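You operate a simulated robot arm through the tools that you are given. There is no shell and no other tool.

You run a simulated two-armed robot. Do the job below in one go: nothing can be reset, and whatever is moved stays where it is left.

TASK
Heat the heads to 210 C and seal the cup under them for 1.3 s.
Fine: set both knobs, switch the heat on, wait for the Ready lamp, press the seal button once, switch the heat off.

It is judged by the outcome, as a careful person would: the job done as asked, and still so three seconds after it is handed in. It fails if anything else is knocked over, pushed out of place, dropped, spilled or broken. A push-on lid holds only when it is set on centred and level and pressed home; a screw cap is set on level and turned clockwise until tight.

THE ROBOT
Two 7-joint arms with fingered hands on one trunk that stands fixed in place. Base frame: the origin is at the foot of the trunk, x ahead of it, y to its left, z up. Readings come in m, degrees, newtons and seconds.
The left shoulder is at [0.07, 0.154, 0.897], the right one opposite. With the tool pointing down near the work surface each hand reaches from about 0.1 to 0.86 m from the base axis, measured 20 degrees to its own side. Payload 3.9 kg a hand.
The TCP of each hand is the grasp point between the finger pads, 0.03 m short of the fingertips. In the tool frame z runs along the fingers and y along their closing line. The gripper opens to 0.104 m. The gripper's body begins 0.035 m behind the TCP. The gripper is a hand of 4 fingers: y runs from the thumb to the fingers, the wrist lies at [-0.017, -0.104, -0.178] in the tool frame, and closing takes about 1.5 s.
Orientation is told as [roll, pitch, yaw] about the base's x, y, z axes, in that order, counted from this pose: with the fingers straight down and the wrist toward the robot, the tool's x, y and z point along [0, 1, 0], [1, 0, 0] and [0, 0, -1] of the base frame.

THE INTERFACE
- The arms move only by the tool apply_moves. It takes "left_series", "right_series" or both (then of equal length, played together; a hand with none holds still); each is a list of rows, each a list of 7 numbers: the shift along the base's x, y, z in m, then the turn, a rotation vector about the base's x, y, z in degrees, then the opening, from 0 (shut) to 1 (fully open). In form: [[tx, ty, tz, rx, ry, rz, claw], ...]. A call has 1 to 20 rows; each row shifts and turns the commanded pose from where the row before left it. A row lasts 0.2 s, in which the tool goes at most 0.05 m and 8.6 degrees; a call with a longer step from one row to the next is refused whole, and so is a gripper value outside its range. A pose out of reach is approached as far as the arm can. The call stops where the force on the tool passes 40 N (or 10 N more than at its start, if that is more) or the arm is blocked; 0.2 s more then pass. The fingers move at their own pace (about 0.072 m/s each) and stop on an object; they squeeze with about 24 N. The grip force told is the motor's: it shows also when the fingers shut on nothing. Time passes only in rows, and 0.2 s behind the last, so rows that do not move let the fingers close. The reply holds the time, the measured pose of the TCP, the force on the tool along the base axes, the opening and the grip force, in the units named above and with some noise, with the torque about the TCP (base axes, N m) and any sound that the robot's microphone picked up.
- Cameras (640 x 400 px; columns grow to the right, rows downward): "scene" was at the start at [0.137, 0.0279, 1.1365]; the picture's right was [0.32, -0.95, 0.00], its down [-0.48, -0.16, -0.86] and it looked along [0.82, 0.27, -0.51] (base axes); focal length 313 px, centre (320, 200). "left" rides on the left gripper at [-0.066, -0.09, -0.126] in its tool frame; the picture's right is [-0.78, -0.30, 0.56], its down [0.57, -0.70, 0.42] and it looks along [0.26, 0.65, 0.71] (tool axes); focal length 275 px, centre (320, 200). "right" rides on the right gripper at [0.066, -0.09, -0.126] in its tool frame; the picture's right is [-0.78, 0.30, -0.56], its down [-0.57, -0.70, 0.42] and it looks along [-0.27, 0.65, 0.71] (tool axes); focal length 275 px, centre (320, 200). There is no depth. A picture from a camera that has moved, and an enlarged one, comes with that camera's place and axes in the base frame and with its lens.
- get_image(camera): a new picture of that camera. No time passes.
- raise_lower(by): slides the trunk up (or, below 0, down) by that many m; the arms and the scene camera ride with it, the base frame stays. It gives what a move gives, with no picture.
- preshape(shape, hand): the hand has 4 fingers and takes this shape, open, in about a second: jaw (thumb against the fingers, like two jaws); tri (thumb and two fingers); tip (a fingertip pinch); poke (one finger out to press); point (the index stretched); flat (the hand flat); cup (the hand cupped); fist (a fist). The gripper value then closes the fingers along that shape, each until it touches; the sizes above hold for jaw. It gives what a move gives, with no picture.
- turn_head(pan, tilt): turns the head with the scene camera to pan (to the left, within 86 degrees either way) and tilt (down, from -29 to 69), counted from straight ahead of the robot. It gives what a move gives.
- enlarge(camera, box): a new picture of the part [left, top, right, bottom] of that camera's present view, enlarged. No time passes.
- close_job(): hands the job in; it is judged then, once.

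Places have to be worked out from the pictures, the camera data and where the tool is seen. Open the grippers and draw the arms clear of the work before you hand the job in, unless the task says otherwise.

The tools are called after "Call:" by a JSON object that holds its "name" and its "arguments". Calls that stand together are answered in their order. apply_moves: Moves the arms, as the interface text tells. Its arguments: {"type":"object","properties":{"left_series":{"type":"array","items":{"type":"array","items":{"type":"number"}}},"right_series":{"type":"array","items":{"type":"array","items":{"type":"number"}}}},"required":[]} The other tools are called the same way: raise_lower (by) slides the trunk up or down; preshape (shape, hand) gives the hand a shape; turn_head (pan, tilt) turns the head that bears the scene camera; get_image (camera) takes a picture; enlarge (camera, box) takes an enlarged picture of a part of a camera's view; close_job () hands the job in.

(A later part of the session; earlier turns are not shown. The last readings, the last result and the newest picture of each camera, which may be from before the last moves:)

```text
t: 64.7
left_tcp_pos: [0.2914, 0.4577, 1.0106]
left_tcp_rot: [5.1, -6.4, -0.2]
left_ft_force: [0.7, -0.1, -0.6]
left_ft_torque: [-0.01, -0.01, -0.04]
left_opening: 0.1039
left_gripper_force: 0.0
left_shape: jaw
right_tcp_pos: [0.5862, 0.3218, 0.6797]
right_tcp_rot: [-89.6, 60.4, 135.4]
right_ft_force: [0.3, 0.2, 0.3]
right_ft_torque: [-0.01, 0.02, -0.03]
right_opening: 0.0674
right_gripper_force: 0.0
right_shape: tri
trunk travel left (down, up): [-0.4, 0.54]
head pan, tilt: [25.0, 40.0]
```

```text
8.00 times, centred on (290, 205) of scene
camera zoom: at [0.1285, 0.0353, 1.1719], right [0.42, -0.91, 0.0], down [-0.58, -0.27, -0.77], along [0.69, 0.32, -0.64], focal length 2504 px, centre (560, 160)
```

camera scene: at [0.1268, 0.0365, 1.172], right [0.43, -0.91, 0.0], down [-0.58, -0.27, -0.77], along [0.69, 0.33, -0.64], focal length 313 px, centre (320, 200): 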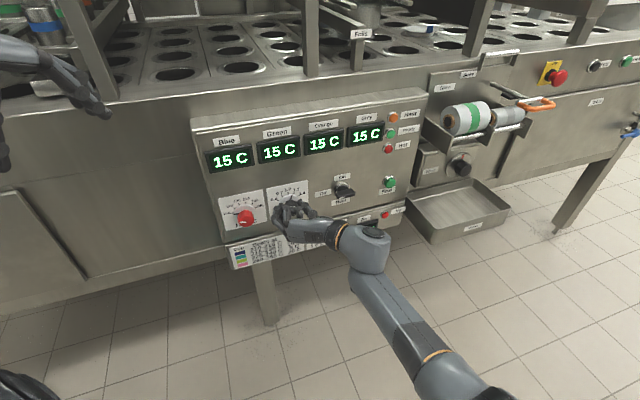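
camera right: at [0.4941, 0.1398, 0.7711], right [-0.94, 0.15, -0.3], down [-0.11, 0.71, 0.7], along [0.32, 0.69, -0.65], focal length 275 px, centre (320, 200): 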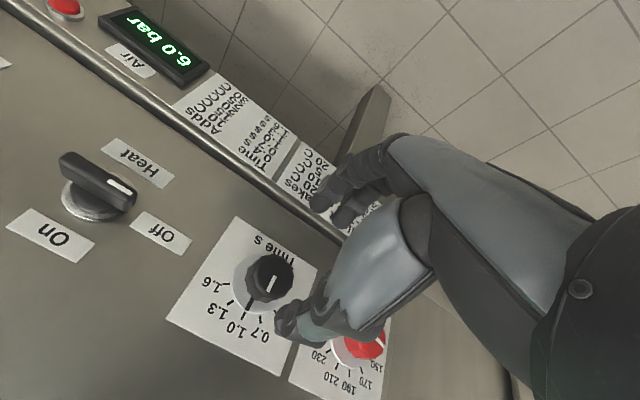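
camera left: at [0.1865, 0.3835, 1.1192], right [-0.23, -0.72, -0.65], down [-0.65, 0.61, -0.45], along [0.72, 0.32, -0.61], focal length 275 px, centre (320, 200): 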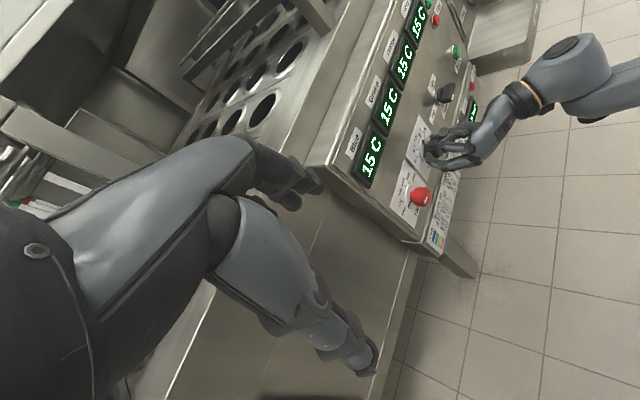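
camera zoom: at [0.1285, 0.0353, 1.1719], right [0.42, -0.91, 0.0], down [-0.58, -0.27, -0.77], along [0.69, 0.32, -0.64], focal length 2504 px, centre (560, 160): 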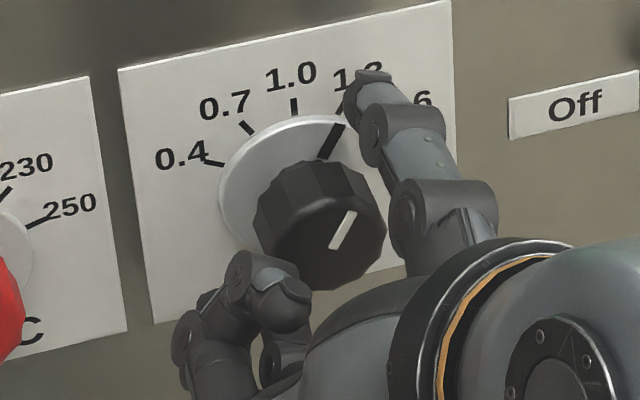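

The black knob stays on 1.3. I'll back out, then move in front of the red knob, rotating back to φ=150° to start its turn.

Call:
{"name": "apply_moves", "arguments": {"right_series": [[-0.0071, -0.0071, 0, 0, 0, 0, 0.65], [-0.0071, -0.0071, 0, 0, 0, 0, 0.65], [-0.0071, -0.0071, 0, 0, 0, 0, 0.65], [-0.0071, -0.0071, 0, 0, 0, 0, 0.65], [-0.0071, -0.0071, 0, 0, 0, 0, 0.65], [-0.0071, -0.0071, 0, 0, 0, 0, 0.65], [-0.0071, -0.0071, 0, 0, 0, 0, 0.65], [-0.0098, 0.0098, 0, -5.3, -5.3, 0, 0.65], [-0.0098, 0.0098, 0, -5.3, -5.3, 0, 0.65], [-0.0098, 0.0098, 0, -5.3, -5.3, 0, 0.65], [-0.0098, 0.0098, 0, -5.3, -5.3, 0, 0.65], [-0.0098, 0.0098, 0, -5.3, -5.3, 0, 0.65], [-0.0098, 0.0098, 0, -5.3, -5.3, 0, 0.65], [-0.0098, 0.0098, 0, -5.3, -5.3, 0, 0.65], [-0.0084, 0.0084, 0, -5.3, -5.3, 0, 0.65], [0, 0, 0, 0, 0, 0, 0.65]]}}

Call:
{"name": "get_image", "arguments": {"camera": "right"}}

Call:
{"name": "get_image", "arguments": {"camera": "scene"}}

Call:
{"name": "enlarge", "arguments": {"camera": "scene", "box": [200, 175, 320, 250]}}

```text
t: 68.1
left_tcp_pos: [0.2916, 0.4597, 1.0094]
left_tcp_rot: [5.0, -6.5, -0.2]
left_ft_force: [-1.2, -0.7, -0.5]
left_ft_torque: [-0.01, 0.03, -0.01]
left_opening: 0.1038
left_gripper_force: 0.0
left_shape: jaw
right_tcp_pos: [0.4604, 0.3507, 0.68]
right_tcp_rot: [89.8, 59.6, -45.3]
right_ft_force: [-0.5, 0.4, 0.6]
right_ft_torque: [-0.02, 0.0, 0.0]
right_opening: 0.0673
right_gripper_force: 0.0
right_shape: tri
trunk travel left (down, up): [-0.4, 0.54]
head pan, tilt: [25.0, 40.0]
```

```text
taken
camera right: at [0.38, 0.2551, 0.7915], right [-0.76, -0.03, -0.65], down [-0.3, 0.9, 0.31], along [0.58, 0.43, -0.69], focal length 275 px, centre (320, 200)
```

right: 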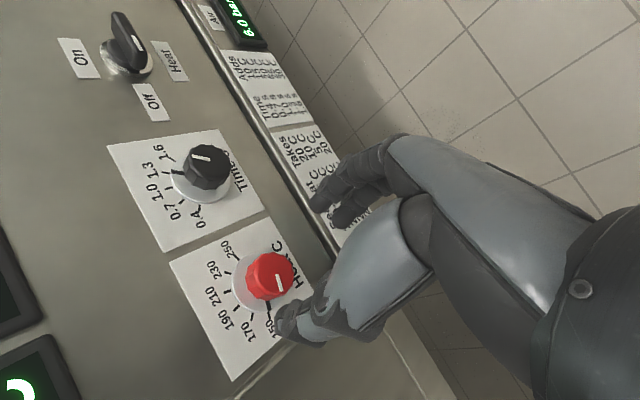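

```text
taken
camera scene: at [0.1287, 0.0349, 1.1719], right [0.42, -0.91, 0.0], down [-0.58, -0.27, -0.77], along [0.69, 0.32, -0.64], focal length 313 px, centre (320, 200)
```

scene: 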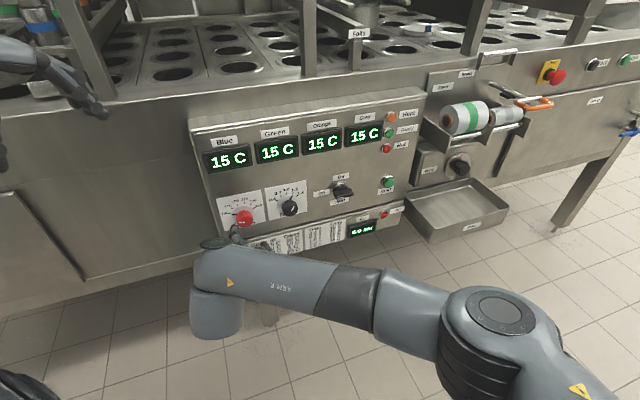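

```text
5.33 times, centred on (260, 212) of scene
camera zoom: at [0.1287, 0.0349, 1.1719], right [0.42, -0.91, 0.0], down [-0.58, -0.27, -0.77], along [0.69, 0.32, -0.64], focal length 1670 px, centre (640, 133)
```

zoom: 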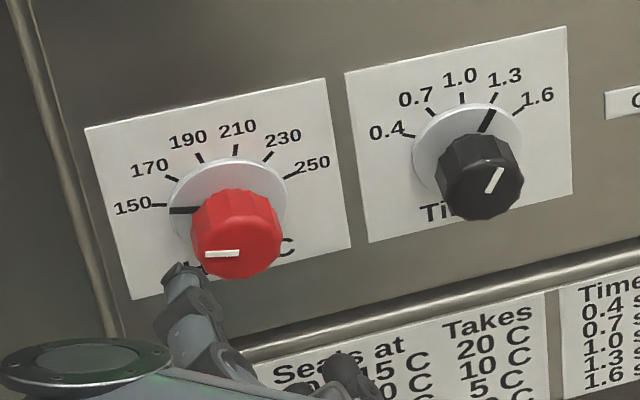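

The black dial clearly reads 1.3. The arm is comfortable at φ=150° in front of the red knob, so I'll check alignment with a wrist zoom.

Call:
{"name": "enlarge", "arguments": {"camera": "right", "box": [200, 225, 360, 325]}}

```text
4.00 times, centred on (280, 275) of right
camera zoom: at [0.38, 0.2551, 0.7915], right [-0.76, -0.03, -0.65], down [-0.3, 0.9, 0.31], along [0.58, 0.43, -0.69], focal length 1101 px, centre (480, -100)
```

zoom: 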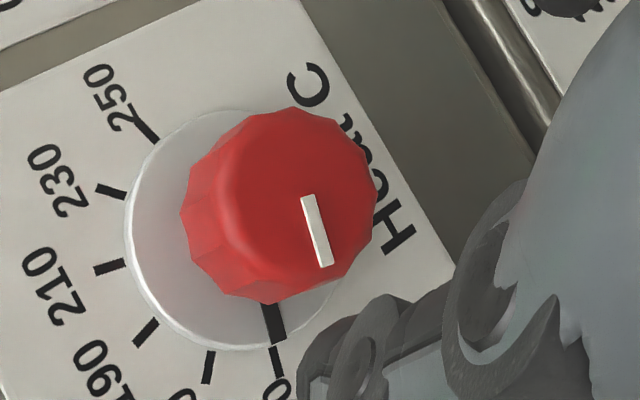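

The red knob is within 2–3 mm of my axis, so I'll apply a small correction. Then I'll slide in and close.

Call:
{"name": "apply_moves", "arguments": {"right_series": [[0.007, 0.0053, -0.001, 0, 0, 0, 0.65], [0.00615, 0.00615, 0, 0, 0, 0, 0.65], [0.00615, 0.00615, 0, 0, 0, 0, 0.65], [0.00615, 0.00615, 0, 0, 0, 0, 0.65], [0.00615, 0.00615, 0, 0, 0, 0, 0.65], [0.00615, 0.00615, 0, 0, 0, 0, 0.65], [0.00615, 0.00615, 0, 0, 0, 0, 0.65], [0.00615, 0.00615, 0, 0, 0, 0, 0.65], [0, 0, 0, 0, 0, 0, 0.65], [0, 0, 0, 0, 0, 0, 0.3], [0, 0, 0, 0, 0, 0, 0.1], [0, 0, 0, 0, 0, 0, 0], [0, 0, 0, 0, 0, 0, 0], [0, 0, 0, 0, 0, 0, 0]]}}

Call:
{"name": "enlarge", "arguments": {"camera": "right", "box": [200, 180, 400, 305]}}

Call:
{"name": "enlarge", "arguments": {"camera": "scene", "box": [200, 175, 320, 250]}}

```text
t: 71.3
left_tcp_pos: [0.2899, 0.4618, 1.0099]
left_tcp_rot: [5.0, -6.4, -0.2]
left_ft_force: [0.2, 0.0, 0.1]
left_ft_torque: [0.01, 0.0, 0.02]
left_opening: 0.1036
left_gripper_force: 0.0
left_shape: jaw
right_tcp_pos: [0.572, 0.3291, 0.6834]
right_tcp_rot: [89.8, 58.2, -51.2]
right_ft_force: [-6.9, 1.8, -15.5]
right_ft_torque: [-0.2, 0.56, 0.08]
right_opening: 0.0292
right_gripper_force: 23.7
right_shape: tri
right hand out of reach, approached as far as the arm can: row 6, 7, 8
trunk travel left (down, up): [-0.4, 0.54]
head pan, tilt: [25.0, 40.0]
stopped in row 14 (right hand): the arm was blocked; the commanded pose is now the measured one
```

```text
3.20 times, centred on (300, 242) of right
camera zoom: at [0.481, 0.244, 0.7959], right [-0.75, 0.04, -0.66], down [-0.21, 0.93, 0.29], along [0.63, 0.36, -0.69], focal length 881 px, centre (384, 64)
```

zoom: 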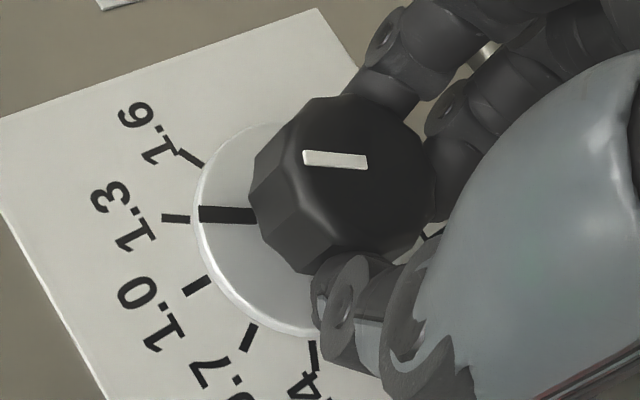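

```text
5.33 times, centred on (260, 212) of scene
camera zoom: at [0.1287, 0.0376, 1.1717], right [0.43, -0.91, 0.0], down [-0.58, -0.27, -0.77], along [0.69, 0.32, -0.64], focal length 1670 px, centre (640, 133)
```

zoom: 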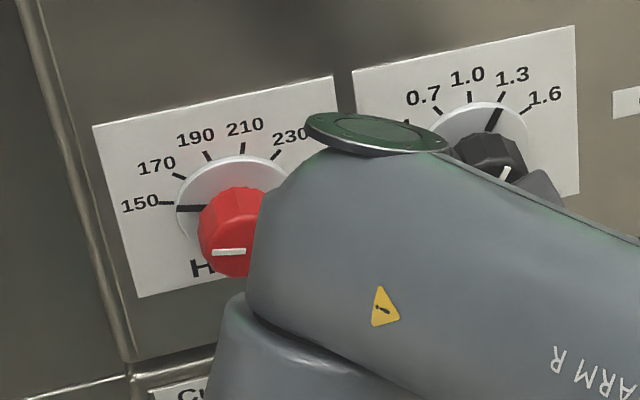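

The pose was out of reach, so the arm swung right and the fingers ended up around the black knob. It still reads 1.3. I'll open gently and back straight out.

Call:
{"name": "apply_moves", "arguments": {"right_series": [[0, 0, 0, 0, 0, 0, 0.3], [0, 0, 0, 0, 0, 0, 0.4], [0, 0, 0, 0, 0, 0, 0.55], [0, 0, 0, 0, 0, 0, 0.65], [0, 0, 0, 0, 0, 0, 0.65]]}}

Call:
{"name": "get_image", "arguments": {"camera": "right"}}

```text
t: 72.5
left_tcp_pos: [0.2906, 0.4593, 1.0106]
left_tcp_rot: [5.0, -6.3, -0.1]
left_ft_force: [1.4, -0.7, -0.4]
left_ft_torque: [0.04, 0.01, 0.01]
left_opening: 0.1038
left_gripper_force: 0.1
left_shape: jaw
right_tcp_pos: [0.574, 0.3266, 0.6866]
right_tcp_rot: [90.4, 58.1, -50.7]
right_ft_force: [0.0, 0.5, 0.0]
right_ft_torque: [0.0, 0.03, -0.02]
right_opening: 0.067
right_gripper_force: 0.0
right_shape: tri
trunk travel left (down, up): [-0.4, 0.54]
head pan, tilt: [25.0, 40.0]
```

```text
taken
camera right: at [0.4824, 0.2414, 0.7981], right [-0.75, 0.04, -0.66], down [-0.21, 0.93, 0.29], along [0.63, 0.36, -0.69], focal length 275 px, centre (320, 200)
```

right: 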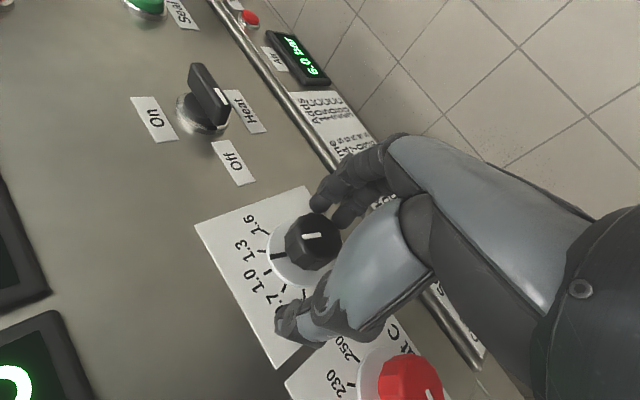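

The black knob is still on 1.3. I'll back out along the tool axis.

Call:
{"name": "apply_moves", "arguments": {"right_series": [[-0.0078, -0.0065, 0, 0, 0, 0, 0.65], [-0.0078, -0.0065, 0, 0, 0, 0, 0.65], [-0.0078, -0.0065, 0, 0, 0, 0, 0.65], [-0.0078, -0.0065, 0, 0, 0, 0, 0.65], [-0.0078, -0.0065, 0, 0, 0, 0, 0.65], [-0.0078, -0.0065, 0, 0, 0, 0, 0.65], [-0.0078, -0.0065, 0, 0, 0, 0, 0.65], [0, 0, 0, 0, 0, 0, 0.65]]}}

Call:
{"name": "get_image", "arguments": {"camera": "scene"}}

Call:
{"name": "enlarge", "arguments": {"camera": "scene", "box": [210, 175, 330, 250]}}

```text
t: 74.3
left_tcp_pos: [0.2919, 0.46, 1.0096]
left_tcp_rot: [5.0, -6.4, -0.2]
left_ft_force: [0.0, 0.6, -0.2]
left_ft_torque: [0.0, -0.05, -0.02]
left_opening: 0.1036
left_gripper_force: 0.0
left_shape: jaw
right_tcp_pos: [0.5147, 0.2822, 0.6838]
right_tcp_rot: [90.3, 58.2, -50.6]
right_ft_force: [0.4, -0.7, 0.0]
right_ft_torque: [0.01, 0.02, -0.02]
right_opening: 0.0674
right_gripper_force: 0.0
right_shape: tri
trunk travel left (down, up): [-0.4, 0.54]
head pan, tilt: [25.0, 40.0]
```

```text
taken
camera scene: at [0.1285, 0.0354, 1.1719], right [0.42, -0.91, 0.0], down [-0.58, -0.27, -0.77], along [0.69, 0.32, -0.64], focal length 313 px, centre (320, 200)
```

scene: 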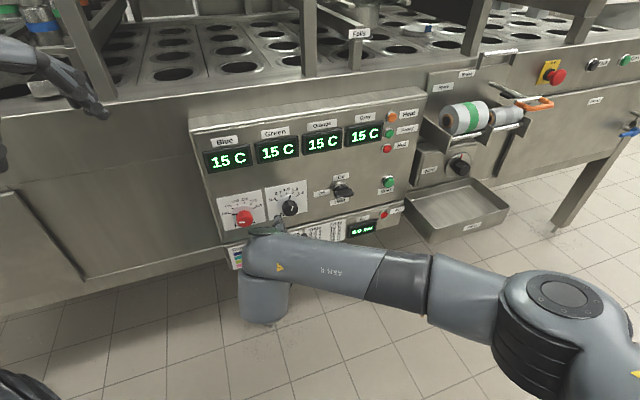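

```text
5.33 times, centred on (270, 212) of scene
camera zoom: at [0.1285, 0.0354, 1.1719], right [0.42, -0.91, 0.0], down [-0.58, -0.27, -0.77], along [0.69, 0.32, -0.64], focal length 1670 px, centre (587, 133)
```

zoom: 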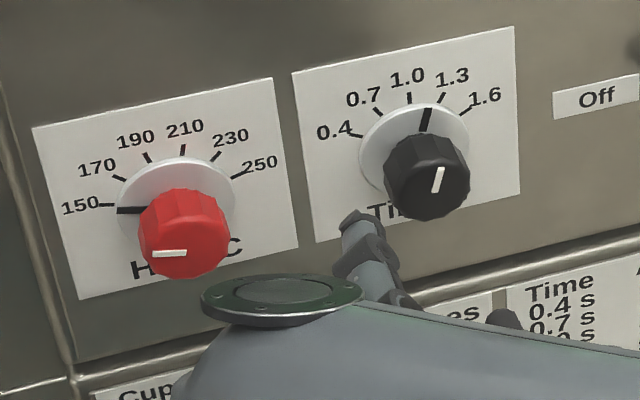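

The bump has left the black knob between 1.0 and 1.3, at about 15°, so I'll correct it later. The knobs don't click into notches. The arm is too stretched with the shoulder this high, so I'll retreat, straighten the hand to y=down, and lower the trunk by 0.1 m.

Call:
{"name": "apply_moves", "arguments": {"right_series": [[-0.01, -0.01, 0.008, 0, 0, 5.3, 0.65], [-0.01, -0.01, 0.01, 5.62, 5.62, 0, 0.65], [-0.01, -0.01, 0.01, 5.62, 5.62, 0, 0.65], [-0.01, -0.01, 0.01, 5.62, 5.62, 0, 0.65], [-0.005, -0.005, 0.01, 5.62, 5.62, 0, 0.65], [0, 0, 0, 0, 0, 0, 0.65]]}}

Call:
{"name": "raise_lower", "arguments": {"by": -0.1}}

Call:
{"name": "get_image", "arguments": {"camera": "scene"}}

```text
t: 75.7
left_tcp_pos: [0.2913, 0.4602, 1.0106]
left_tcp_rot: [5.0, -6.3, -0.3]
left_ft_force: [-0.4, 1.4, 0.0]
left_ft_torque: [-0.01, -0.02, 0.0]
left_opening: 0.1039
left_gripper_force: 0.1
left_shape: jaw
right_tcp_pos: [0.4701, 0.2378, 0.7357]
right_tcp_rot: [-20.6, 89.8, -156.3]
right_ft_force: [0.1, 0.2, 0.5]
right_ft_torque: [0.02, 0.0, -0.02]
right_opening: 0.0675
right_gripper_force: 0.2
right_shape: tri
trunk travel left (down, up): [-0.4, 0.54]
head pan, tilt: [25.0, 40.0]
```

```text
t: 77.0
left_tcp_pos: [0.2905, 0.4592, 0.9109]
left_tcp_rot: [5.0, -6.4, -0.2]
left_ft_force: [0.5, 0.8, 1.0]
left_ft_torque: [0.01, 0.01, -0.01]
left_opening: 0.1039
left_gripper_force: 0.0
left_shape: jaw
right_tcp_pos: [0.4701, 0.2389, 0.6351]
right_tcp_rot: [13.9, 89.8, -121.5]
right_ft_force: [0.7, -0.2, 0.0]
right_ft_torque: [-0.02, -0.02, 0.05]
right_opening: 0.0675
right_gripper_force: 0.0
right_shape: tri
trunk travel left (down, up): [-0.3, 0.64]
head pan, tilt: [25.0, 40.0]
```

```text
taken
camera scene: at [0.1283, 0.0351, 1.072], right [0.42, -0.91, 0.0], down [-0.58, -0.27, -0.77], along [0.69, 0.32, -0.64], focal length 313 px, centre (320, 200)
```

scene: 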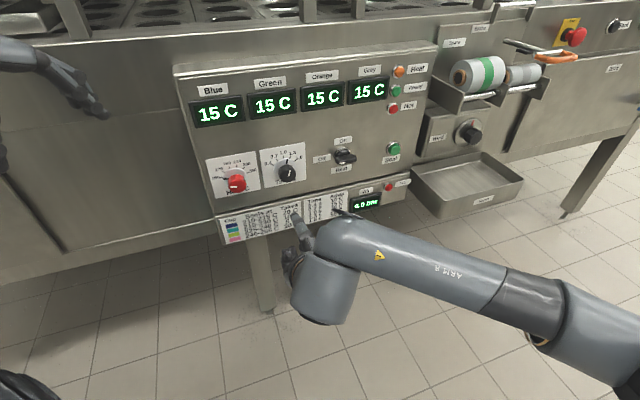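

The arm moved down cleanly. Now I'll go to the standoff in front of the red knob with y=down, then read the position before any approach.

Call:
{"name": "apply_moves", "arguments": {"right_series": [[-0.0017, 0.0221, 0.0087, 0, 0, 0, 0.65], [-0.0017, 0.0221, 0.0087, 0, 0, 0, 0.65], [-0.0017, 0.0221, 0.0087, 0, 0, 0, 0.65], [-0.0017, 0.0221, 0.0087, 0, 0, 0, 0.65], [-0.0017, 0.0221, 0.0087, 0, 0, 0, 0.65], [0, 0, 0, 0, 0, 0, 0.65]]}}

Call:
{"name": "get_image", "arguments": {"camera": "scene"}}

Call:
{"name": "enlarge", "arguments": {"camera": "right", "box": [200, 215, 360, 315]}}

```text
t: 78.4
left_tcp_pos: [0.2913, 0.4601, 0.9109]
left_tcp_rot: [5.1, -6.4, -0.1]
left_ft_force: [0.2, 0.0, 0.1]
left_ft_torque: [0.03, 0.0, -0.05]
left_opening: 0.1038
left_gripper_force: 0.0
left_shape: jaw
right_tcp_pos: [0.4602, 0.3491, 0.6792]
right_tcp_rot: [8.4, 89.8, -127.1]
right_ft_force: [-0.5, -0.1, -0.5]
right_ft_torque: [0.0, 0.01, 0.0]
right_opening: 0.0675
right_gripper_force: 0.1
right_shape: tri
trunk travel left (down, up): [-0.3, 0.64]
head pan, tilt: [25.0, 40.0]
```

```text
taken
camera scene: at [0.1285, 0.0351, 1.0719], right [0.42, -0.91, 0.0], down [-0.58, -0.27, -0.77], along [0.69, 0.32, -0.64], focal length 313 px, centre (320, 200)
```

scene: 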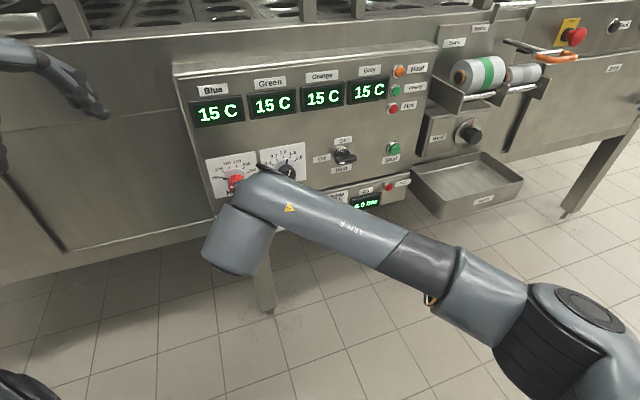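

```text
4.00 times, centred on (280, 265) of right
camera zoom: at [0.4173, 0.2145, 0.7695], right [-0.94, 0.16, -0.29], down [-0.1, 0.71, 0.7], along [0.32, 0.69, -0.65], focal length 1101 px, centre (480, -60)
```

zoom: 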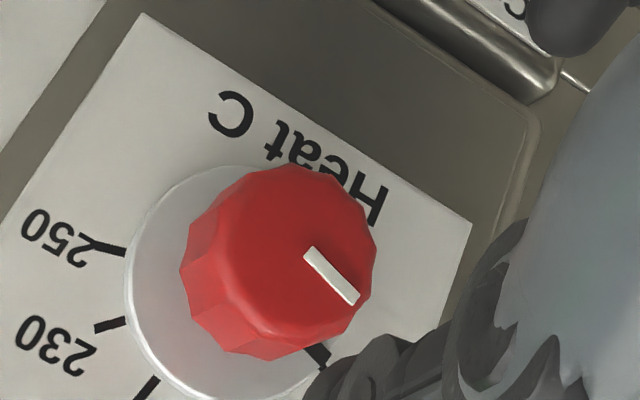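

I'm centred on the red knob to about a millimetre. I'll advance in two short calls, checking for any deviation.

Call:
{"name": "apply_moves", "arguments": {"right_series": [[0.0062, 0.0062, 0, 0, 0, 0, 0.65], [0.0062, 0.0062, 0, 0, 0, 0, 0.65], [0.0062, 0.0062, 0, 0, 0, 0, 0.65], [0, 0, 0, 0, 0, 0, 0.65]]}}

```text
t: 79.4
left_tcp_pos: [0.2912, 0.459, 0.9114]
left_tcp_rot: [5.1, -6.3, -0.2]
left_ft_force: [0.6, 0.0, 0.1]
left_ft_torque: [-0.02, -0.01, 0.03]
left_opening: 0.1035
left_gripper_force: 0.1
left_shape: jaw
right_tcp_pos: [0.4797, 0.3651, 0.6788]
right_tcp_rot: [17.1, 89.9, -118.4]
right_ft_force: [-0.3, 0.6, 0.4]
right_ft_torque: [-0.01, 0.01, -0.01]
right_opening: 0.0672
right_gripper_force: 0.0
right_shape: tri
trunk travel left (down, up): [-0.3, 0.64]
head pan, tilt: [25.0, 40.0]
```

There's a slight drift to the right of about 2 mm. I'll advance two more rows and watch whether it grows.

Call:
{"name": "apply_moves", "arguments": {"right_series": [[0.0062, 0.0062, 0, 0, 0, 0, 0.65], [0, 0, 0, 0, 0, 0, 0.65]]}}

Call:
{"name": "get_image", "arguments": {"camera": "scene"}}

```text
t: 80.0
left_tcp_pos: [0.2916, 0.4595, 0.9108]
left_tcp_rot: [5.1, -6.4, -0.1]
left_ft_force: [0.3, -0.9, 0.2]
left_ft_torque: [-0.01, 0.01, 0.0]
left_opening: 0.1039
left_gripper_force: 0.0
left_shape: jaw
right_tcp_pos: [0.4868, 0.3718, 0.6783]
right_tcp_rot: [14.4, 89.7, -121.1]
right_ft_force: [-1.0, -0.9, -0.3]
right_ft_torque: [0.03, 0.01, -0.05]
right_opening: 0.0675
right_gripper_force: 0.1
right_shape: tri
trunk travel left (down, up): [-0.3, 0.64]
head pan, tilt: [25.0, 40.0]
```

```text
taken
camera scene: at [0.1285, 0.0352, 1.0719], right [0.42, -0.91, 0.0], down [-0.58, -0.27, -0.77], along [0.69, 0.32, -0.64], focal length 313 px, centre (320, 200)
```

scene: 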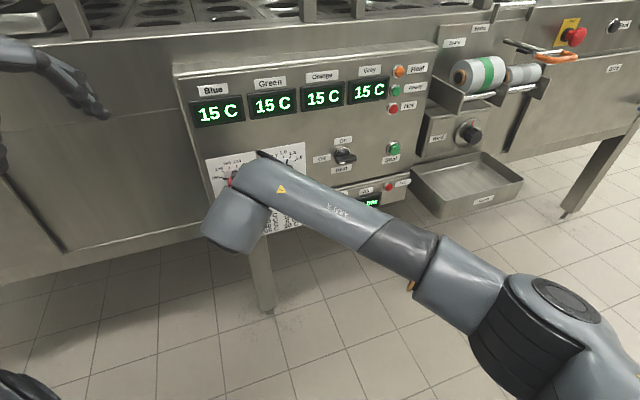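

The drift is steady at about 2.5 mm. I'll advance two more rows and compensate slightly to the left.

Call:
{"name": "apply_moves", "arguments": {"right_series": [[0.0055, 0.0069, 0, 0, 0, 0, 0.65], [0.0055, 0.0069, 0, 0, 0, 0, 0.65], [0, 0, 0, 0, 0, 0, 0.65]]}}

```text
t: 80.8
left_tcp_pos: [0.2913, 0.459, 0.9118]
left_tcp_rot: [5.1, -6.4, -0.2]
left_ft_force: [0.8, 0.2, -0.9]
left_ft_torque: [0.01, 0.01, 0.02]
left_opening: 0.104
left_gripper_force: 0.0
left_shape: jaw
right_tcp_pos: [0.4973, 0.3855, 0.678]
right_tcp_rot: [8.6, 89.9, -126.9]
right_ft_force: [0.2, -0.4, -0.4]
right_ft_torque: [-0.02, 0.01, 0.01]
right_opening: 0.0674
right_gripper_force: 0.0
right_shape: tri
trunk travel left (down, up): [-0.3, 0.64]
head pan, tilt: [25.0, 40.0]
```

Back on axis at e=0.079, n=0.624. I'll take the last two rows to n≈0.643.

Call:
{"name": "apply_moves", "arguments": {"right_series": [[0.0064, 0.0068, 0, 0, 0, 0, 0.65], [0.0064, 0.0068, 0, 0, 0, 0, 0.65], [0, 0, 0, 0, 0, 0, 0.65]]}}

Call:
{"name": "get_image", "arguments": {"camera": "right"}}

Call:
{"name": "enlarge", "arguments": {"camera": "scene", "box": [190, 140, 310, 215]}}

```text
t: 81.6
left_tcp_pos: [0.2912, 0.4593, 0.9109]
left_tcp_rot: [5.0, -6.4, -0.2]
left_ft_force: [-0.3, -0.2, -0.1]
left_ft_torque: [0.03, 0.0, 0.0]
left_opening: 0.1039
left_gripper_force: 0.1
left_shape: jaw
right_tcp_pos: [0.5094, 0.3994, 0.6777]
right_tcp_rot: [16.6, 89.8, -118.9]
right_ft_force: [0.5, -0.2, 0.0]
right_ft_torque: [0.0, 0.02, -0.02]
right_opening: 0.0675
right_gripper_force: 0.0
right_shape: tri
trunk travel left (down, up): [-0.3, 0.64]
head pan, tilt: [25.0, 40.0]
```

```text
taken
camera right: at [0.4662, 0.2656, 0.7685], right [-0.94, 0.16, -0.3], down [-0.1, 0.71, 0.7], along [0.32, 0.69, -0.65], focal length 275 px, centre (320, 200)
```

right: 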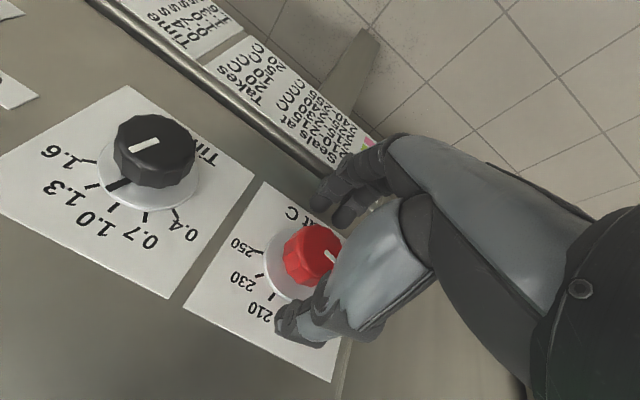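

```text
5.33 times, centred on (250, 178) of scene
camera zoom: at [0.1285, 0.0352, 1.0719], right [0.42, -0.91, 0.0], down [-0.58, -0.27, -0.77], along [0.69, 0.32, -0.64], focal length 1670 px, centre (693, 320)
```

zoom: 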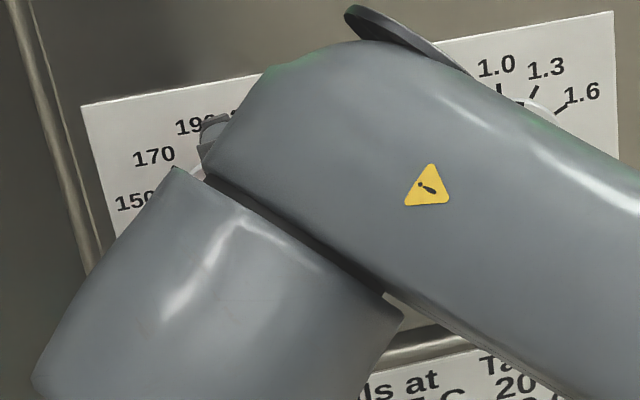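

I'm at e=0.078, n=0.643 with no force, and the red knob is between the fingers. I'll close the grip.

Call:
{"name": "apply_moves", "arguments": {"right_series": [[0, 0, 0, 0, 0, 0, 0.3], [0, 0, 0, 0, 0, 0, 0.1], [0, 0, 0, 0, 0, 0, 0], [0, 0, 0, 0, 0, 0, 0], [0, 0, 0, 0, 0, 0, 0]]}}

Call:
{"name": "enlarge", "arguments": {"camera": "right", "box": [200, 180, 400, 305]}}

```text
t: 82.8
left_tcp_pos: [0.2911, 0.4601, 0.9109]
left_tcp_rot: [5.1, -6.4, -0.2]
left_ft_force: [0.4, 0.3, 0.1]
left_ft_torque: [0.01, 0.0, -0.01]
left_opening: 0.1039
left_gripper_force: 0.0
left_shape: jaw
right_tcp_pos: [0.5091, 0.3998, 0.6786]
right_tcp_rot: [22.5, 90.0, -113.0]
right_ft_force: [2.3, 2.2, 2.7]
right_ft_torque: [0.07, -0.03, -0.04]
right_opening: 0.0271
right_gripper_force: 24.0
right_shape: tri
trunk travel left (down, up): [-0.3, 0.64]
head pan, tilt: [25.0, 40.0]
```

```text
3.20 times, centred on (300, 242) of right
camera zoom: at [0.466, 0.2656, 0.7688], right [-0.94, 0.16, -0.3], down [-0.1, 0.71, 0.7], along [0.32, 0.69, -0.65], focal length 881 px, centre (384, 64)
```

zoom: 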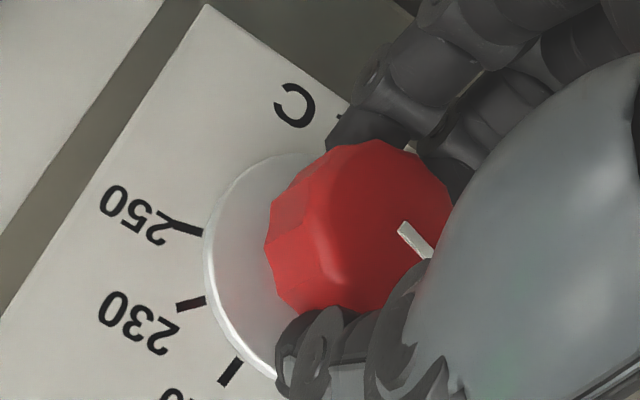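

The grip on the red knob is good. I'll turn it clockwise in short batches, watching for deviation.

Call:
{"name": "apply_moves", "arguments": {"right_series": [[0, 0, 0, 4.243, 4.243, 0, 0], [0, 0, 0, 4.243, 4.243, 0, 0], [0, 0, 0, 4.243, 4.243, 0, 0], [0, 0, 0, 4.243, 4.243, 0, 0], [0, 0, 0, 0, 0, 0, 0]]}}

```text
t: 84.0
left_tcp_pos: [0.2905, 0.4593, 0.9103]
left_tcp_rot: [5.0, -6.2, -0.1]
left_ft_force: [-0.1, 0.4, -0.2]
left_ft_torque: [-0.01, 0.04, 0.0]
left_opening: 0.1038
left_gripper_force: 0.0
left_shape: jaw
right_tcp_pos: [0.5089, 0.4003, 0.6798]
right_tcp_rot: [-89.3, 66.0, 135.3]
right_ft_force: [-3.1, 0.3, 3.5]
right_ft_torque: [0.05, -0.06, 0.03]
right_opening: 0.0265
right_gripper_force: 24.1
right_shape: tri
trunk travel left (down, up): [-0.3, 0.64]
head pan, tilt: [25.0, 40.0]
```

Forces are low and the position is held. I'll turn another 24°.

Call:
{"name": "apply_moves", "arguments": {"right_series": [[0, 0, 0, 4.243, 4.243, 0, 0], [0, 0, 0, 4.243, 4.243, 0, 0], [0, 0, 0, 4.243, 4.243, 0, 0], [0, 0, 0, 4.243, 4.243, 0, 0], [0, 0, 0, 0, 0, 0, 0]]}}

Call:
{"name": "enlarge", "arguments": {"camera": "scene", "box": [190, 140, 310, 215]}}

```text
t: 85.2
left_tcp_pos: [0.2902, 0.4591, 0.9119]
left_tcp_rot: [5.3, -6.4, -0.2]
left_ft_force: [-0.3, -0.1, 0.0]
left_ft_torque: [0.04, 0.01, -0.02]
left_opening: 0.1039
left_gripper_force: 0.1
left_shape: jaw
right_tcp_pos: [0.5114, 0.4, 0.6806]
right_tcp_rot: [-89.4, 42.0, 135.1]
right_ft_force: [-2.3, -2.6, 5.7]
right_ft_torque: [0.08, -0.13, -0.04]
right_opening: 0.0266
right_gripper_force: 23.7
right_shape: tri
trunk travel left (down, up): [-0.3, 0.64]
head pan, tilt: [25.0, 40.0]
```

```text
5.33 times, centred on (250, 178) of scene
camera zoom: at [0.1276, 0.0344, 1.0721], right [0.42, -0.91, 0.0], down [-0.58, -0.27, -0.77], along [0.69, 0.32, -0.64], focal length 1670 px, centre (693, 320)
```

zoom: 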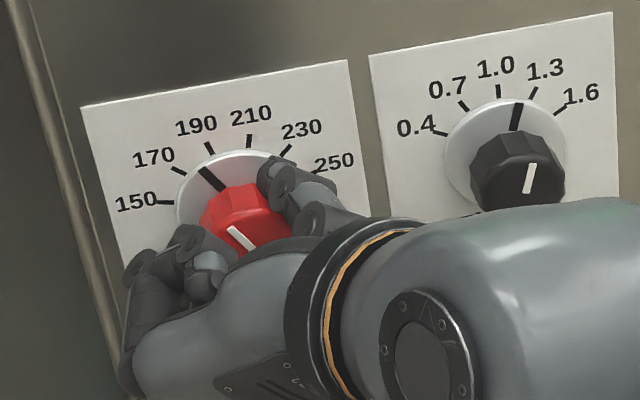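

The red mark has moved between 170 and 190, with still-low forces and the position holding. I'll turn another 18°.

Call:
{"name": "apply_moves", "arguments": {"right_series": [[0, 0, 0, 4.243, 4.243, 0, 0], [0, 0, 0, 4.243, 4.243, 0, 0], [0, 0, 0, 4.243, 4.243, 0, 0], [0, 0, 0, 0, 0, 0, 0]]}}

```text
t: 86.2
left_tcp_pos: [0.2904, 0.4592, 0.9119]
left_tcp_rot: [5.1, -6.4, -0.2]
left_ft_force: [-0.3, -0.3, 0.2]
left_ft_torque: [0.01, 0.0, 0.0]
left_opening: 0.1038
left_gripper_force: 0.2
left_shape: jaw
right_tcp_pos: [0.509, 0.4004, 0.6816]
right_tcp_rot: [-89.5, 23.9, 135.1]
right_ft_force: [-3.4, -2.7, 7.4]
right_ft_torque: [0.07, -0.13, -0.03]
right_opening: 0.0263
right_gripper_force: 24.3
right_shape: tri
trunk travel left (down, up): [-0.3, 0.64]
head pan, tilt: [25.0, 40.0]
```

Still clean at 66° turned. I'll take another 18°.

Call:
{"name": "apply_moves", "arguments": {"right_series": [[0, 0, 0, 4.243, 4.243, 0, 0], [0, 0, 0, 4.243, 4.243, 0, 0], [0, 0, 0, 4.243, 4.243, 0, 0], [0, 0, 0, 0, 0, 0, 0]]}}

Call:
{"name": "enlarge", "arguments": {"camera": "scene", "box": [190, 140, 310, 215]}}

```text
t: 87.2
left_tcp_pos: [0.288, 0.4594, 0.9123]
left_tcp_rot: [5.1, -6.6, -0.4]
left_ft_force: [0.7, -0.3, -0.5]
left_ft_torque: [-0.03, -0.03, 0.0]
left_opening: 0.104
left_gripper_force: 0.1
left_shape: jaw
right_tcp_pos: [0.5149, 0.3954, 0.6823]
right_tcp_rot: [-89.9, 7.2, 134.9]
right_ft_force: [-26.1, 6.5, 6.4]
right_ft_torque: [0.17, 0.03, 0.99]
right_opening: 0.0293
right_gripper_force: 23.6
right_shape: tri
trunk travel left (down, up): [-0.3, 0.64]
head pan, tilt: [25.0, 40.0]
```

```text
5.33 times, centred on (250, 178) of scene
camera zoom: at [0.1244, 0.0358, 1.0724], right [0.43, -0.9, 0.0], down [-0.58, -0.27, -0.77], along [0.7, 0.33, -0.64], focal length 1670 px, centre (693, 320)
```

zoom: 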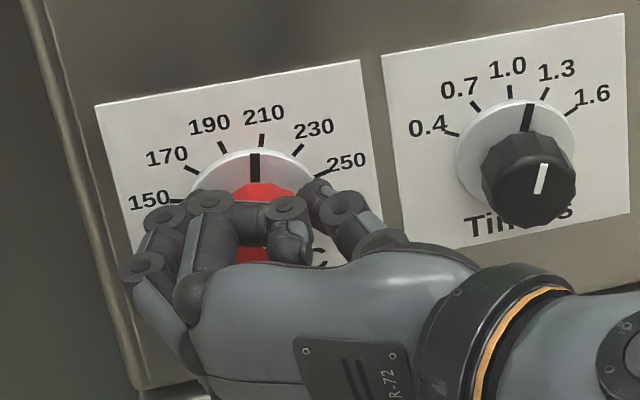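

At φ≈264° the arm hits the same joint limit and strains. I'll turn back 12° to relieve it, release cleanly, and finish the rest with a second grip.

Call:
{"name": "apply_moves", "arguments": {"right_series": [[0, 0, 0, -4.243, -4.243, 0, 0], [0, 0, 0, -4.243, -4.243, 0, 0], [0, 0, 0, -2.121, -2.121, 0, 0], [0, 0, 0, 0, 0, 0, 0]]}}

```text
t: 88.2
left_tcp_pos: [0.2896, 0.4581, 0.911]
left_tcp_rot: [5.1, -6.3, -0.2]
left_ft_force: [0.0, -0.3, -0.3]
left_ft_torque: [-0.02, -0.02, -0.01]
left_opening: 0.1038
left_gripper_force: 0.1
left_shape: jaw
right_tcp_pos: [0.5102, 0.3992, 0.6798]
right_tcp_rot: [-89.4, 21.1, 135.1]
right_ft_force: [2.0, 1.4, 11.0]
right_ft_torque: [0.17, -0.19, -0.05]
right_opening: 0.0265
right_gripper_force: 24.6
right_shape: tri
trunk travel left (down, up): [-0.3, 0.64]
head pan, tilt: [25.0, 40.0]
```

The strain is relieved. I'll release gently and read the dial.

Call:
{"name": "apply_moves", "arguments": {"right_series": [[0, 0, 0, 0, 0, 0, 0.27], [0, 0, 0, 0, 0, 0, 0.32], [0, 0, 0, 0, 0, 0, 0.4], [0, 0, 0, 0, 0, 0, 0.5], [0, 0, 0, 0, 0, 0, 0.65], [0, 0, 0, 0, 0, 0, 0.65]]}}

Call:
{"name": "enlarge", "arguments": {"camera": "scene", "box": [190, 140, 310, 215]}}

```text
t: 89.6
left_tcp_pos: [0.2923, 0.4612, 0.9107]
left_tcp_rot: [5.0, -6.4, -0.2]
left_ft_force: [-0.9, -0.4, 0.2]
left_ft_torque: [-0.02, 0.01, 0.04]
left_opening: 0.1039
left_gripper_force: 0.0
left_shape: jaw
right_tcp_pos: [0.5106, 0.3991, 0.6791]
right_tcp_rot: [-89.5, 21.1, 135.2]
right_ft_force: [0.0, -0.6, -0.2]
right_ft_torque: [-0.01, 0.06, 0.02]
right_opening: 0.0672
right_gripper_force: 0.1
right_shape: tri
trunk travel left (down, up): [-0.3, 0.64]
head pan, tilt: [25.0, 40.0]
```

```text
5.33 times, centred on (250, 178) of scene
camera zoom: at [0.1285, 0.0352, 1.0719], right [0.42, -0.91, 0.0], down [-0.58, -0.27, -0.77], along [0.69, 0.32, -0.64], focal length 1670 px, centre (693, 320)
```

zoom: 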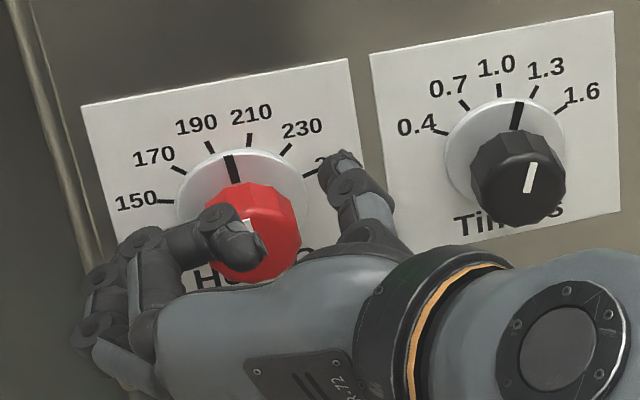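

The red pointer is at about -8°, and 210 is at +15°. I'll back off, return to φ=200° and re-grip for the remaining 23°.

Call:
{"name": "apply_moves", "arguments": {"right_series": [[-0.0064, -0.0064, 0, 0, 0, 0, 0.65], [-0.0064, -0.0064, 0, 0, 0, 0, 0.65], [-0.0064, -0.0064, 0, 0, 0, 0, 0.65], [-0.0064, -0.0064, 0, 0, 0, 0, 0.65], [-0.0064, -0.0064, 0, 0, 0, 0, 0.65], [-0.0064, -0.0064, 0, 0, 0, 0, 0.65], [0, 0, 0, -5.775, -5.775, 0, 0.65], [0, 0, 0, -5.775, -5.775, 0, 0.65], [0, 0, 0, -5.775, -5.775, 0, 0.65], [0, 0, 0, -5.775, -5.775, 0, 0.65], [0, 0, 0, -5.775, -5.775, 0, 0.65], [0, 0, 0, -5.775, -5.775, 0, 0.65], [0, 0, 0, 0, 0, 0, 0.65]]}}

Call:
{"name": "enlarge", "arguments": {"camera": "scene", "box": [190, 140, 310, 215]}}

Call:
{"name": "enlarge", "arguments": {"camera": "right", "box": [180, 180, 380, 305]}}

```text
t: 92.4
left_tcp_pos: [0.2915, 0.4605, 0.9116]
left_tcp_rot: [5.0, -6.4, -0.2]
left_ft_force: [-0.2, -0.5, -0.2]
left_ft_torque: [0.01, -0.02, -0.01]
left_opening: 0.1041
left_gripper_force: 0.1
left_shape: jaw
right_tcp_pos: [0.4727, 0.3628, 0.6796]
right_tcp_rot: [-88.9, 70.2, 135.5]
right_ft_force: [-0.1, -0.6, -1.3]
right_ft_torque: [-0.01, -0.01, -0.02]
right_opening: 0.0672
right_gripper_force: 0.1
right_shape: tri
trunk travel left (down, up): [-0.3, 0.64]
head pan, tilt: [25.0, 40.0]
```

```text
5.33 times, centred on (250, 178) of scene
camera zoom: at [0.1285, 0.0351, 1.0719], right [0.42, -0.91, 0.0], down [-0.58, -0.27, -0.77], along [0.69, 0.32, -0.64], focal length 1670 px, centre (693, 320)
```

zoom: 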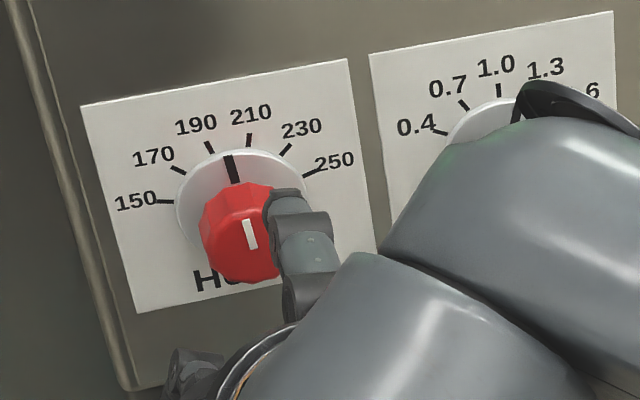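

```text
3.20 times, centred on (280, 242) of right
camera zoom: at [0.448, 0.2089, 0.7423], right [-0.98, 0.2, -0.01], down [0.09, 0.52, 0.85], along [0.18, 0.83, -0.52], focal length 881 px, centre (448, 64)
```

zoom: 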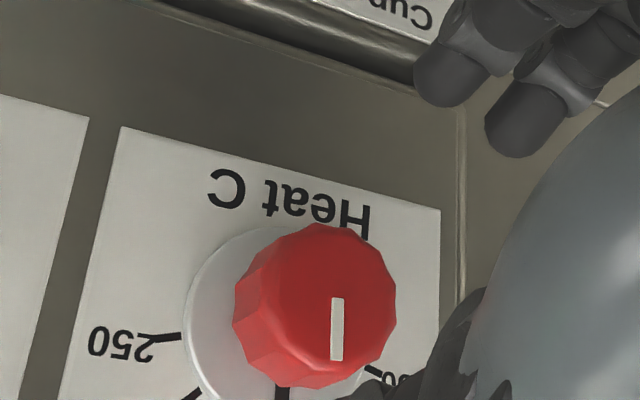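

Well centred. I'll advance again in two checked steps.

Call:
{"name": "apply_moves", "arguments": {"right_series": [[0.00615, 0.00615, 0, 0, 0, 0, 0.65], [0.00615, 0.00615, 0, 0, 0, 0, 0.65], [0.00615, 0.00615, 0, 0, 0, 0, 0.65], [0, 0, 0, 0, 0, 0, 0.65]]}}

```text
t: 93.4
left_tcp_pos: [0.2912, 0.4597, 0.9101]
left_tcp_rot: [5.1, -6.4, -0.2]
left_ft_force: [0.1, 0.9, -0.5]
left_ft_torque: [0.01, 0.0, 0.02]
left_opening: 0.104
left_gripper_force: 0.0
left_shape: jaw
right_tcp_pos: [0.4908, 0.3806, 0.6788]
right_tcp_rot: [-89.1, 70.0, 135.5]
right_ft_force: [-0.3, -0.4, 0.6]
right_ft_torque: [0.02, 0.0, 0.01]
right_opening: 0.0672
right_gripper_force: 0.1
right_shape: tri
trunk travel left (down, up): [-0.3, 0.64]
head pan, tilt: [25.0, 40.0]
```

On track at e=0.078, n=0.616. I'll do the second step and close the grip.

Call:
{"name": "apply_moves", "arguments": {"right_series": [[0.00615, 0.00615, 0, 0, 0, 0, 0.65], [0.00615, 0.00615, 0, 0, 0, 0, 0.65], [0.00615, 0.00615, 0, 0, 0, 0, 0.65], [0, 0, 0, 0, 0, 0, 0.65], [0, 0, 0, 0, 0, 0, 0.3], [0, 0, 0, 0, 0, 0, 0.1], [0, 0, 0, 0, 0, 0, 0], [0, 0, 0, 0, 0, 0, 0], [0, 0, 0, 0, 0, 0, 0]]}}

Call:
{"name": "enlarge", "arguments": {"camera": "scene", "box": [190, 140, 310, 215]}}

```text
t: 95.4
left_tcp_pos: [0.2911, 0.4595, 0.9109]
left_tcp_rot: [5.1, -6.4, -0.1]
left_ft_force: [0.3, 0.4, 0.0]
left_ft_torque: [-0.01, 0.04, 0.0]
left_opening: 0.1042
left_gripper_force: 0.0
left_shape: jaw
right_tcp_pos: [0.5089, 0.4006, 0.679]
right_tcp_rot: [-89.2, 70.1, 135.3]
right_ft_force: [3.0, 3.0, 3.9]
right_ft_torque: [0.04, -0.04, -0.02]
right_opening: 0.0269
right_gripper_force: 23.6
right_shape: tri
trunk travel left (down, up): [-0.3, 0.64]
head pan, tilt: [25.0, 40.0]
```

```text
5.33 times, centred on (250, 178) of scene
camera zoom: at [0.1284, 0.0352, 1.0719], right [0.42, -0.91, 0.0], down [-0.58, -0.27, -0.77], along [0.69, 0.32, -0.64], focal length 1670 px, centre (693, 320)
```

zoom: 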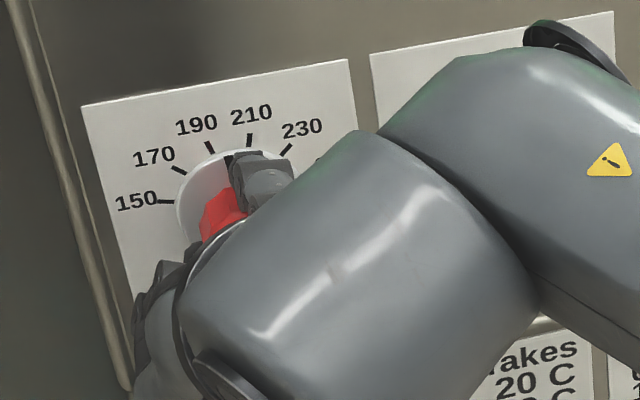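

Gripped with little force. I'll turn 24° clockwise and read the dial while holding.

Call:
{"name": "apply_moves", "arguments": {"right_series": [[0, 0, 0, 4.243, 4.243, 0, 0], [0, 0, 0, 4.243, 4.243, 0, 0], [0, 0, 0, 4.243, 4.243, 0, 0], [0, 0, 0, 4.243, 4.243, 0, 0], [0, 0, 0, 0, 0, 0, 0]]}}

Call:
{"name": "enlarge", "arguments": {"camera": "scene", "box": [190, 140, 310, 215]}}

Call:
{"name": "enlarge", "arguments": {"camera": "right", "box": [200, 180, 400, 305]}}

```text
t: 96.6
left_tcp_pos: [0.2905, 0.4595, 0.9122]
left_tcp_rot: [5.1, -6.4, -0.2]
left_ft_force: [-0.3, -0.7, 0.0]
left_ft_torque: [0.0, 0.01, 0.01]
left_opening: 0.1039
left_gripper_force: 0.1
left_shape: jaw
right_tcp_pos: [0.509, 0.4005, 0.6802]
right_tcp_rot: [-89.5, 46.0, 135.1]
right_ft_force: [3.8, 4.2, 10.8]
right_ft_torque: [0.13, -0.25, -0.01]
right_opening: 0.026
right_gripper_force: 23.9
right_shape: tri
trunk travel left (down, up): [-0.3, 0.64]
head pan, tilt: [25.0, 40.0]
```

```text
5.33 times, centred on (250, 178) of scene
camera zoom: at [0.128, 0.0349, 1.072], right [0.42, -0.91, 0.0], down [-0.58, -0.27, -0.77], along [0.69, 0.32, -0.64], focal length 1670 px, centre (693, 320)
```

zoom: 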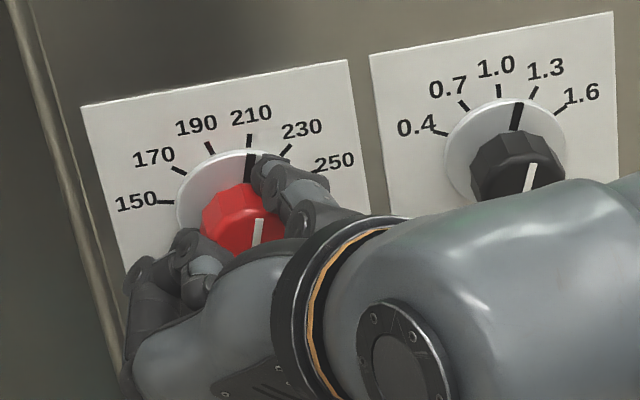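

```text
3.20 times, centred on (300, 242) of right
camera zoom: at [0.4979, 0.2343, 0.6997], right [-0.93, 0.15, 0.33], down [0.36, 0.25, 0.9], along [0.06, 0.96, -0.29], focal length 881 px, centre (384, 64)
```

zoom: 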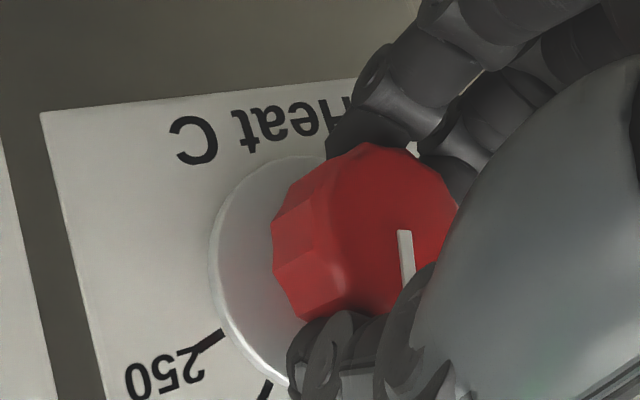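

I'll zoom in tighter on the pointer against the 210 tick.

Call:
{"name": "enlarge", "arguments": {"camera": "scene", "box": [216, 160, 264, 190]}}

```text
13.33 times, centred on (240, 175) of scene
camera zoom: at [0.128, 0.0349, 1.072], right [0.42, -0.91, 0.0], down [-0.58, -0.27, -0.77], along [0.69, 0.32, -0.64], focal length 4174 px, centre (1387, 533)
```

zoom: 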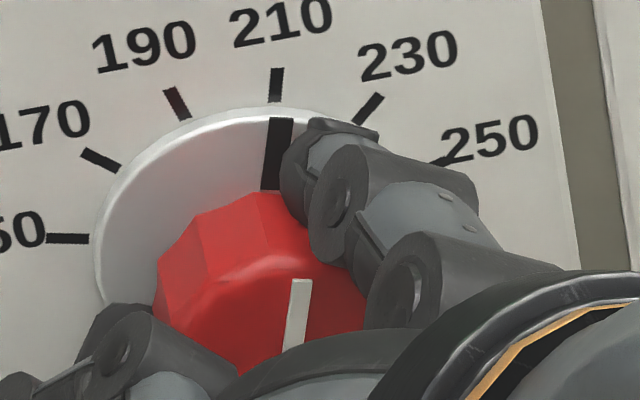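

Fitted to the ticks, the red pointer is at about 16°, which is right on 210 (15°). I'll release gently and check it again.

Call:
{"name": "apply_moves", "arguments": {"right_series": [[0, 0, 0, 0, 0, 0, 0.27], [0, 0, 0, 0, 0, 0, 0.32], [0, 0, 0, 0, 0, 0, 0.4], [0, 0, 0, 0, 0, 0, 0.5], [0, 0, 0, 0, 0, 0, 0.65], [0, 0, 0, 0, 0, 0, 0.65]]}}

Call:
{"name": "enlarge", "arguments": {"camera": "scene", "box": [216, 160, 264, 190]}}

```text
t: 98.0
left_tcp_pos: [0.2912, 0.4597, 0.9101]
left_tcp_rot: [5.1, -6.4, -0.2]
left_ft_force: [-0.2, -0.1, -0.4]
left_ft_torque: [-0.01, 0.02, 0.01]
left_opening: 0.1039
left_gripper_force: 0.0
left_shape: jaw
right_tcp_pos: [0.5096, 0.3998, 0.6788]
right_tcp_rot: [-89.3, 46.1, 135.1]
right_ft_force: [0.2, 0.4, 1.1]
right_ft_torque: [0.01, -0.03, 0.01]
right_opening: 0.0672
right_gripper_force: 0.1
right_shape: tri
trunk travel left (down, up): [-0.3, 0.64]
head pan, tilt: [25.0, 40.0]
```

```text
13.33 times, centred on (240, 175) of scene
camera zoom: at [0.1285, 0.0353, 1.0719], right [0.42, -0.91, 0.0], down [-0.58, -0.27, -0.77], along [0.69, 0.32, -0.64], focal length 4174 px, centre (1387, 533)
```

zoom: 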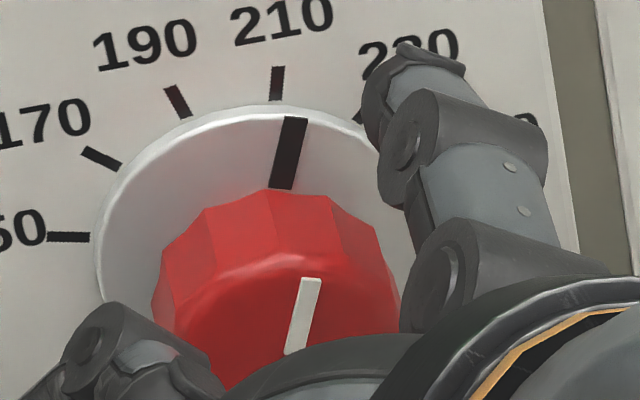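

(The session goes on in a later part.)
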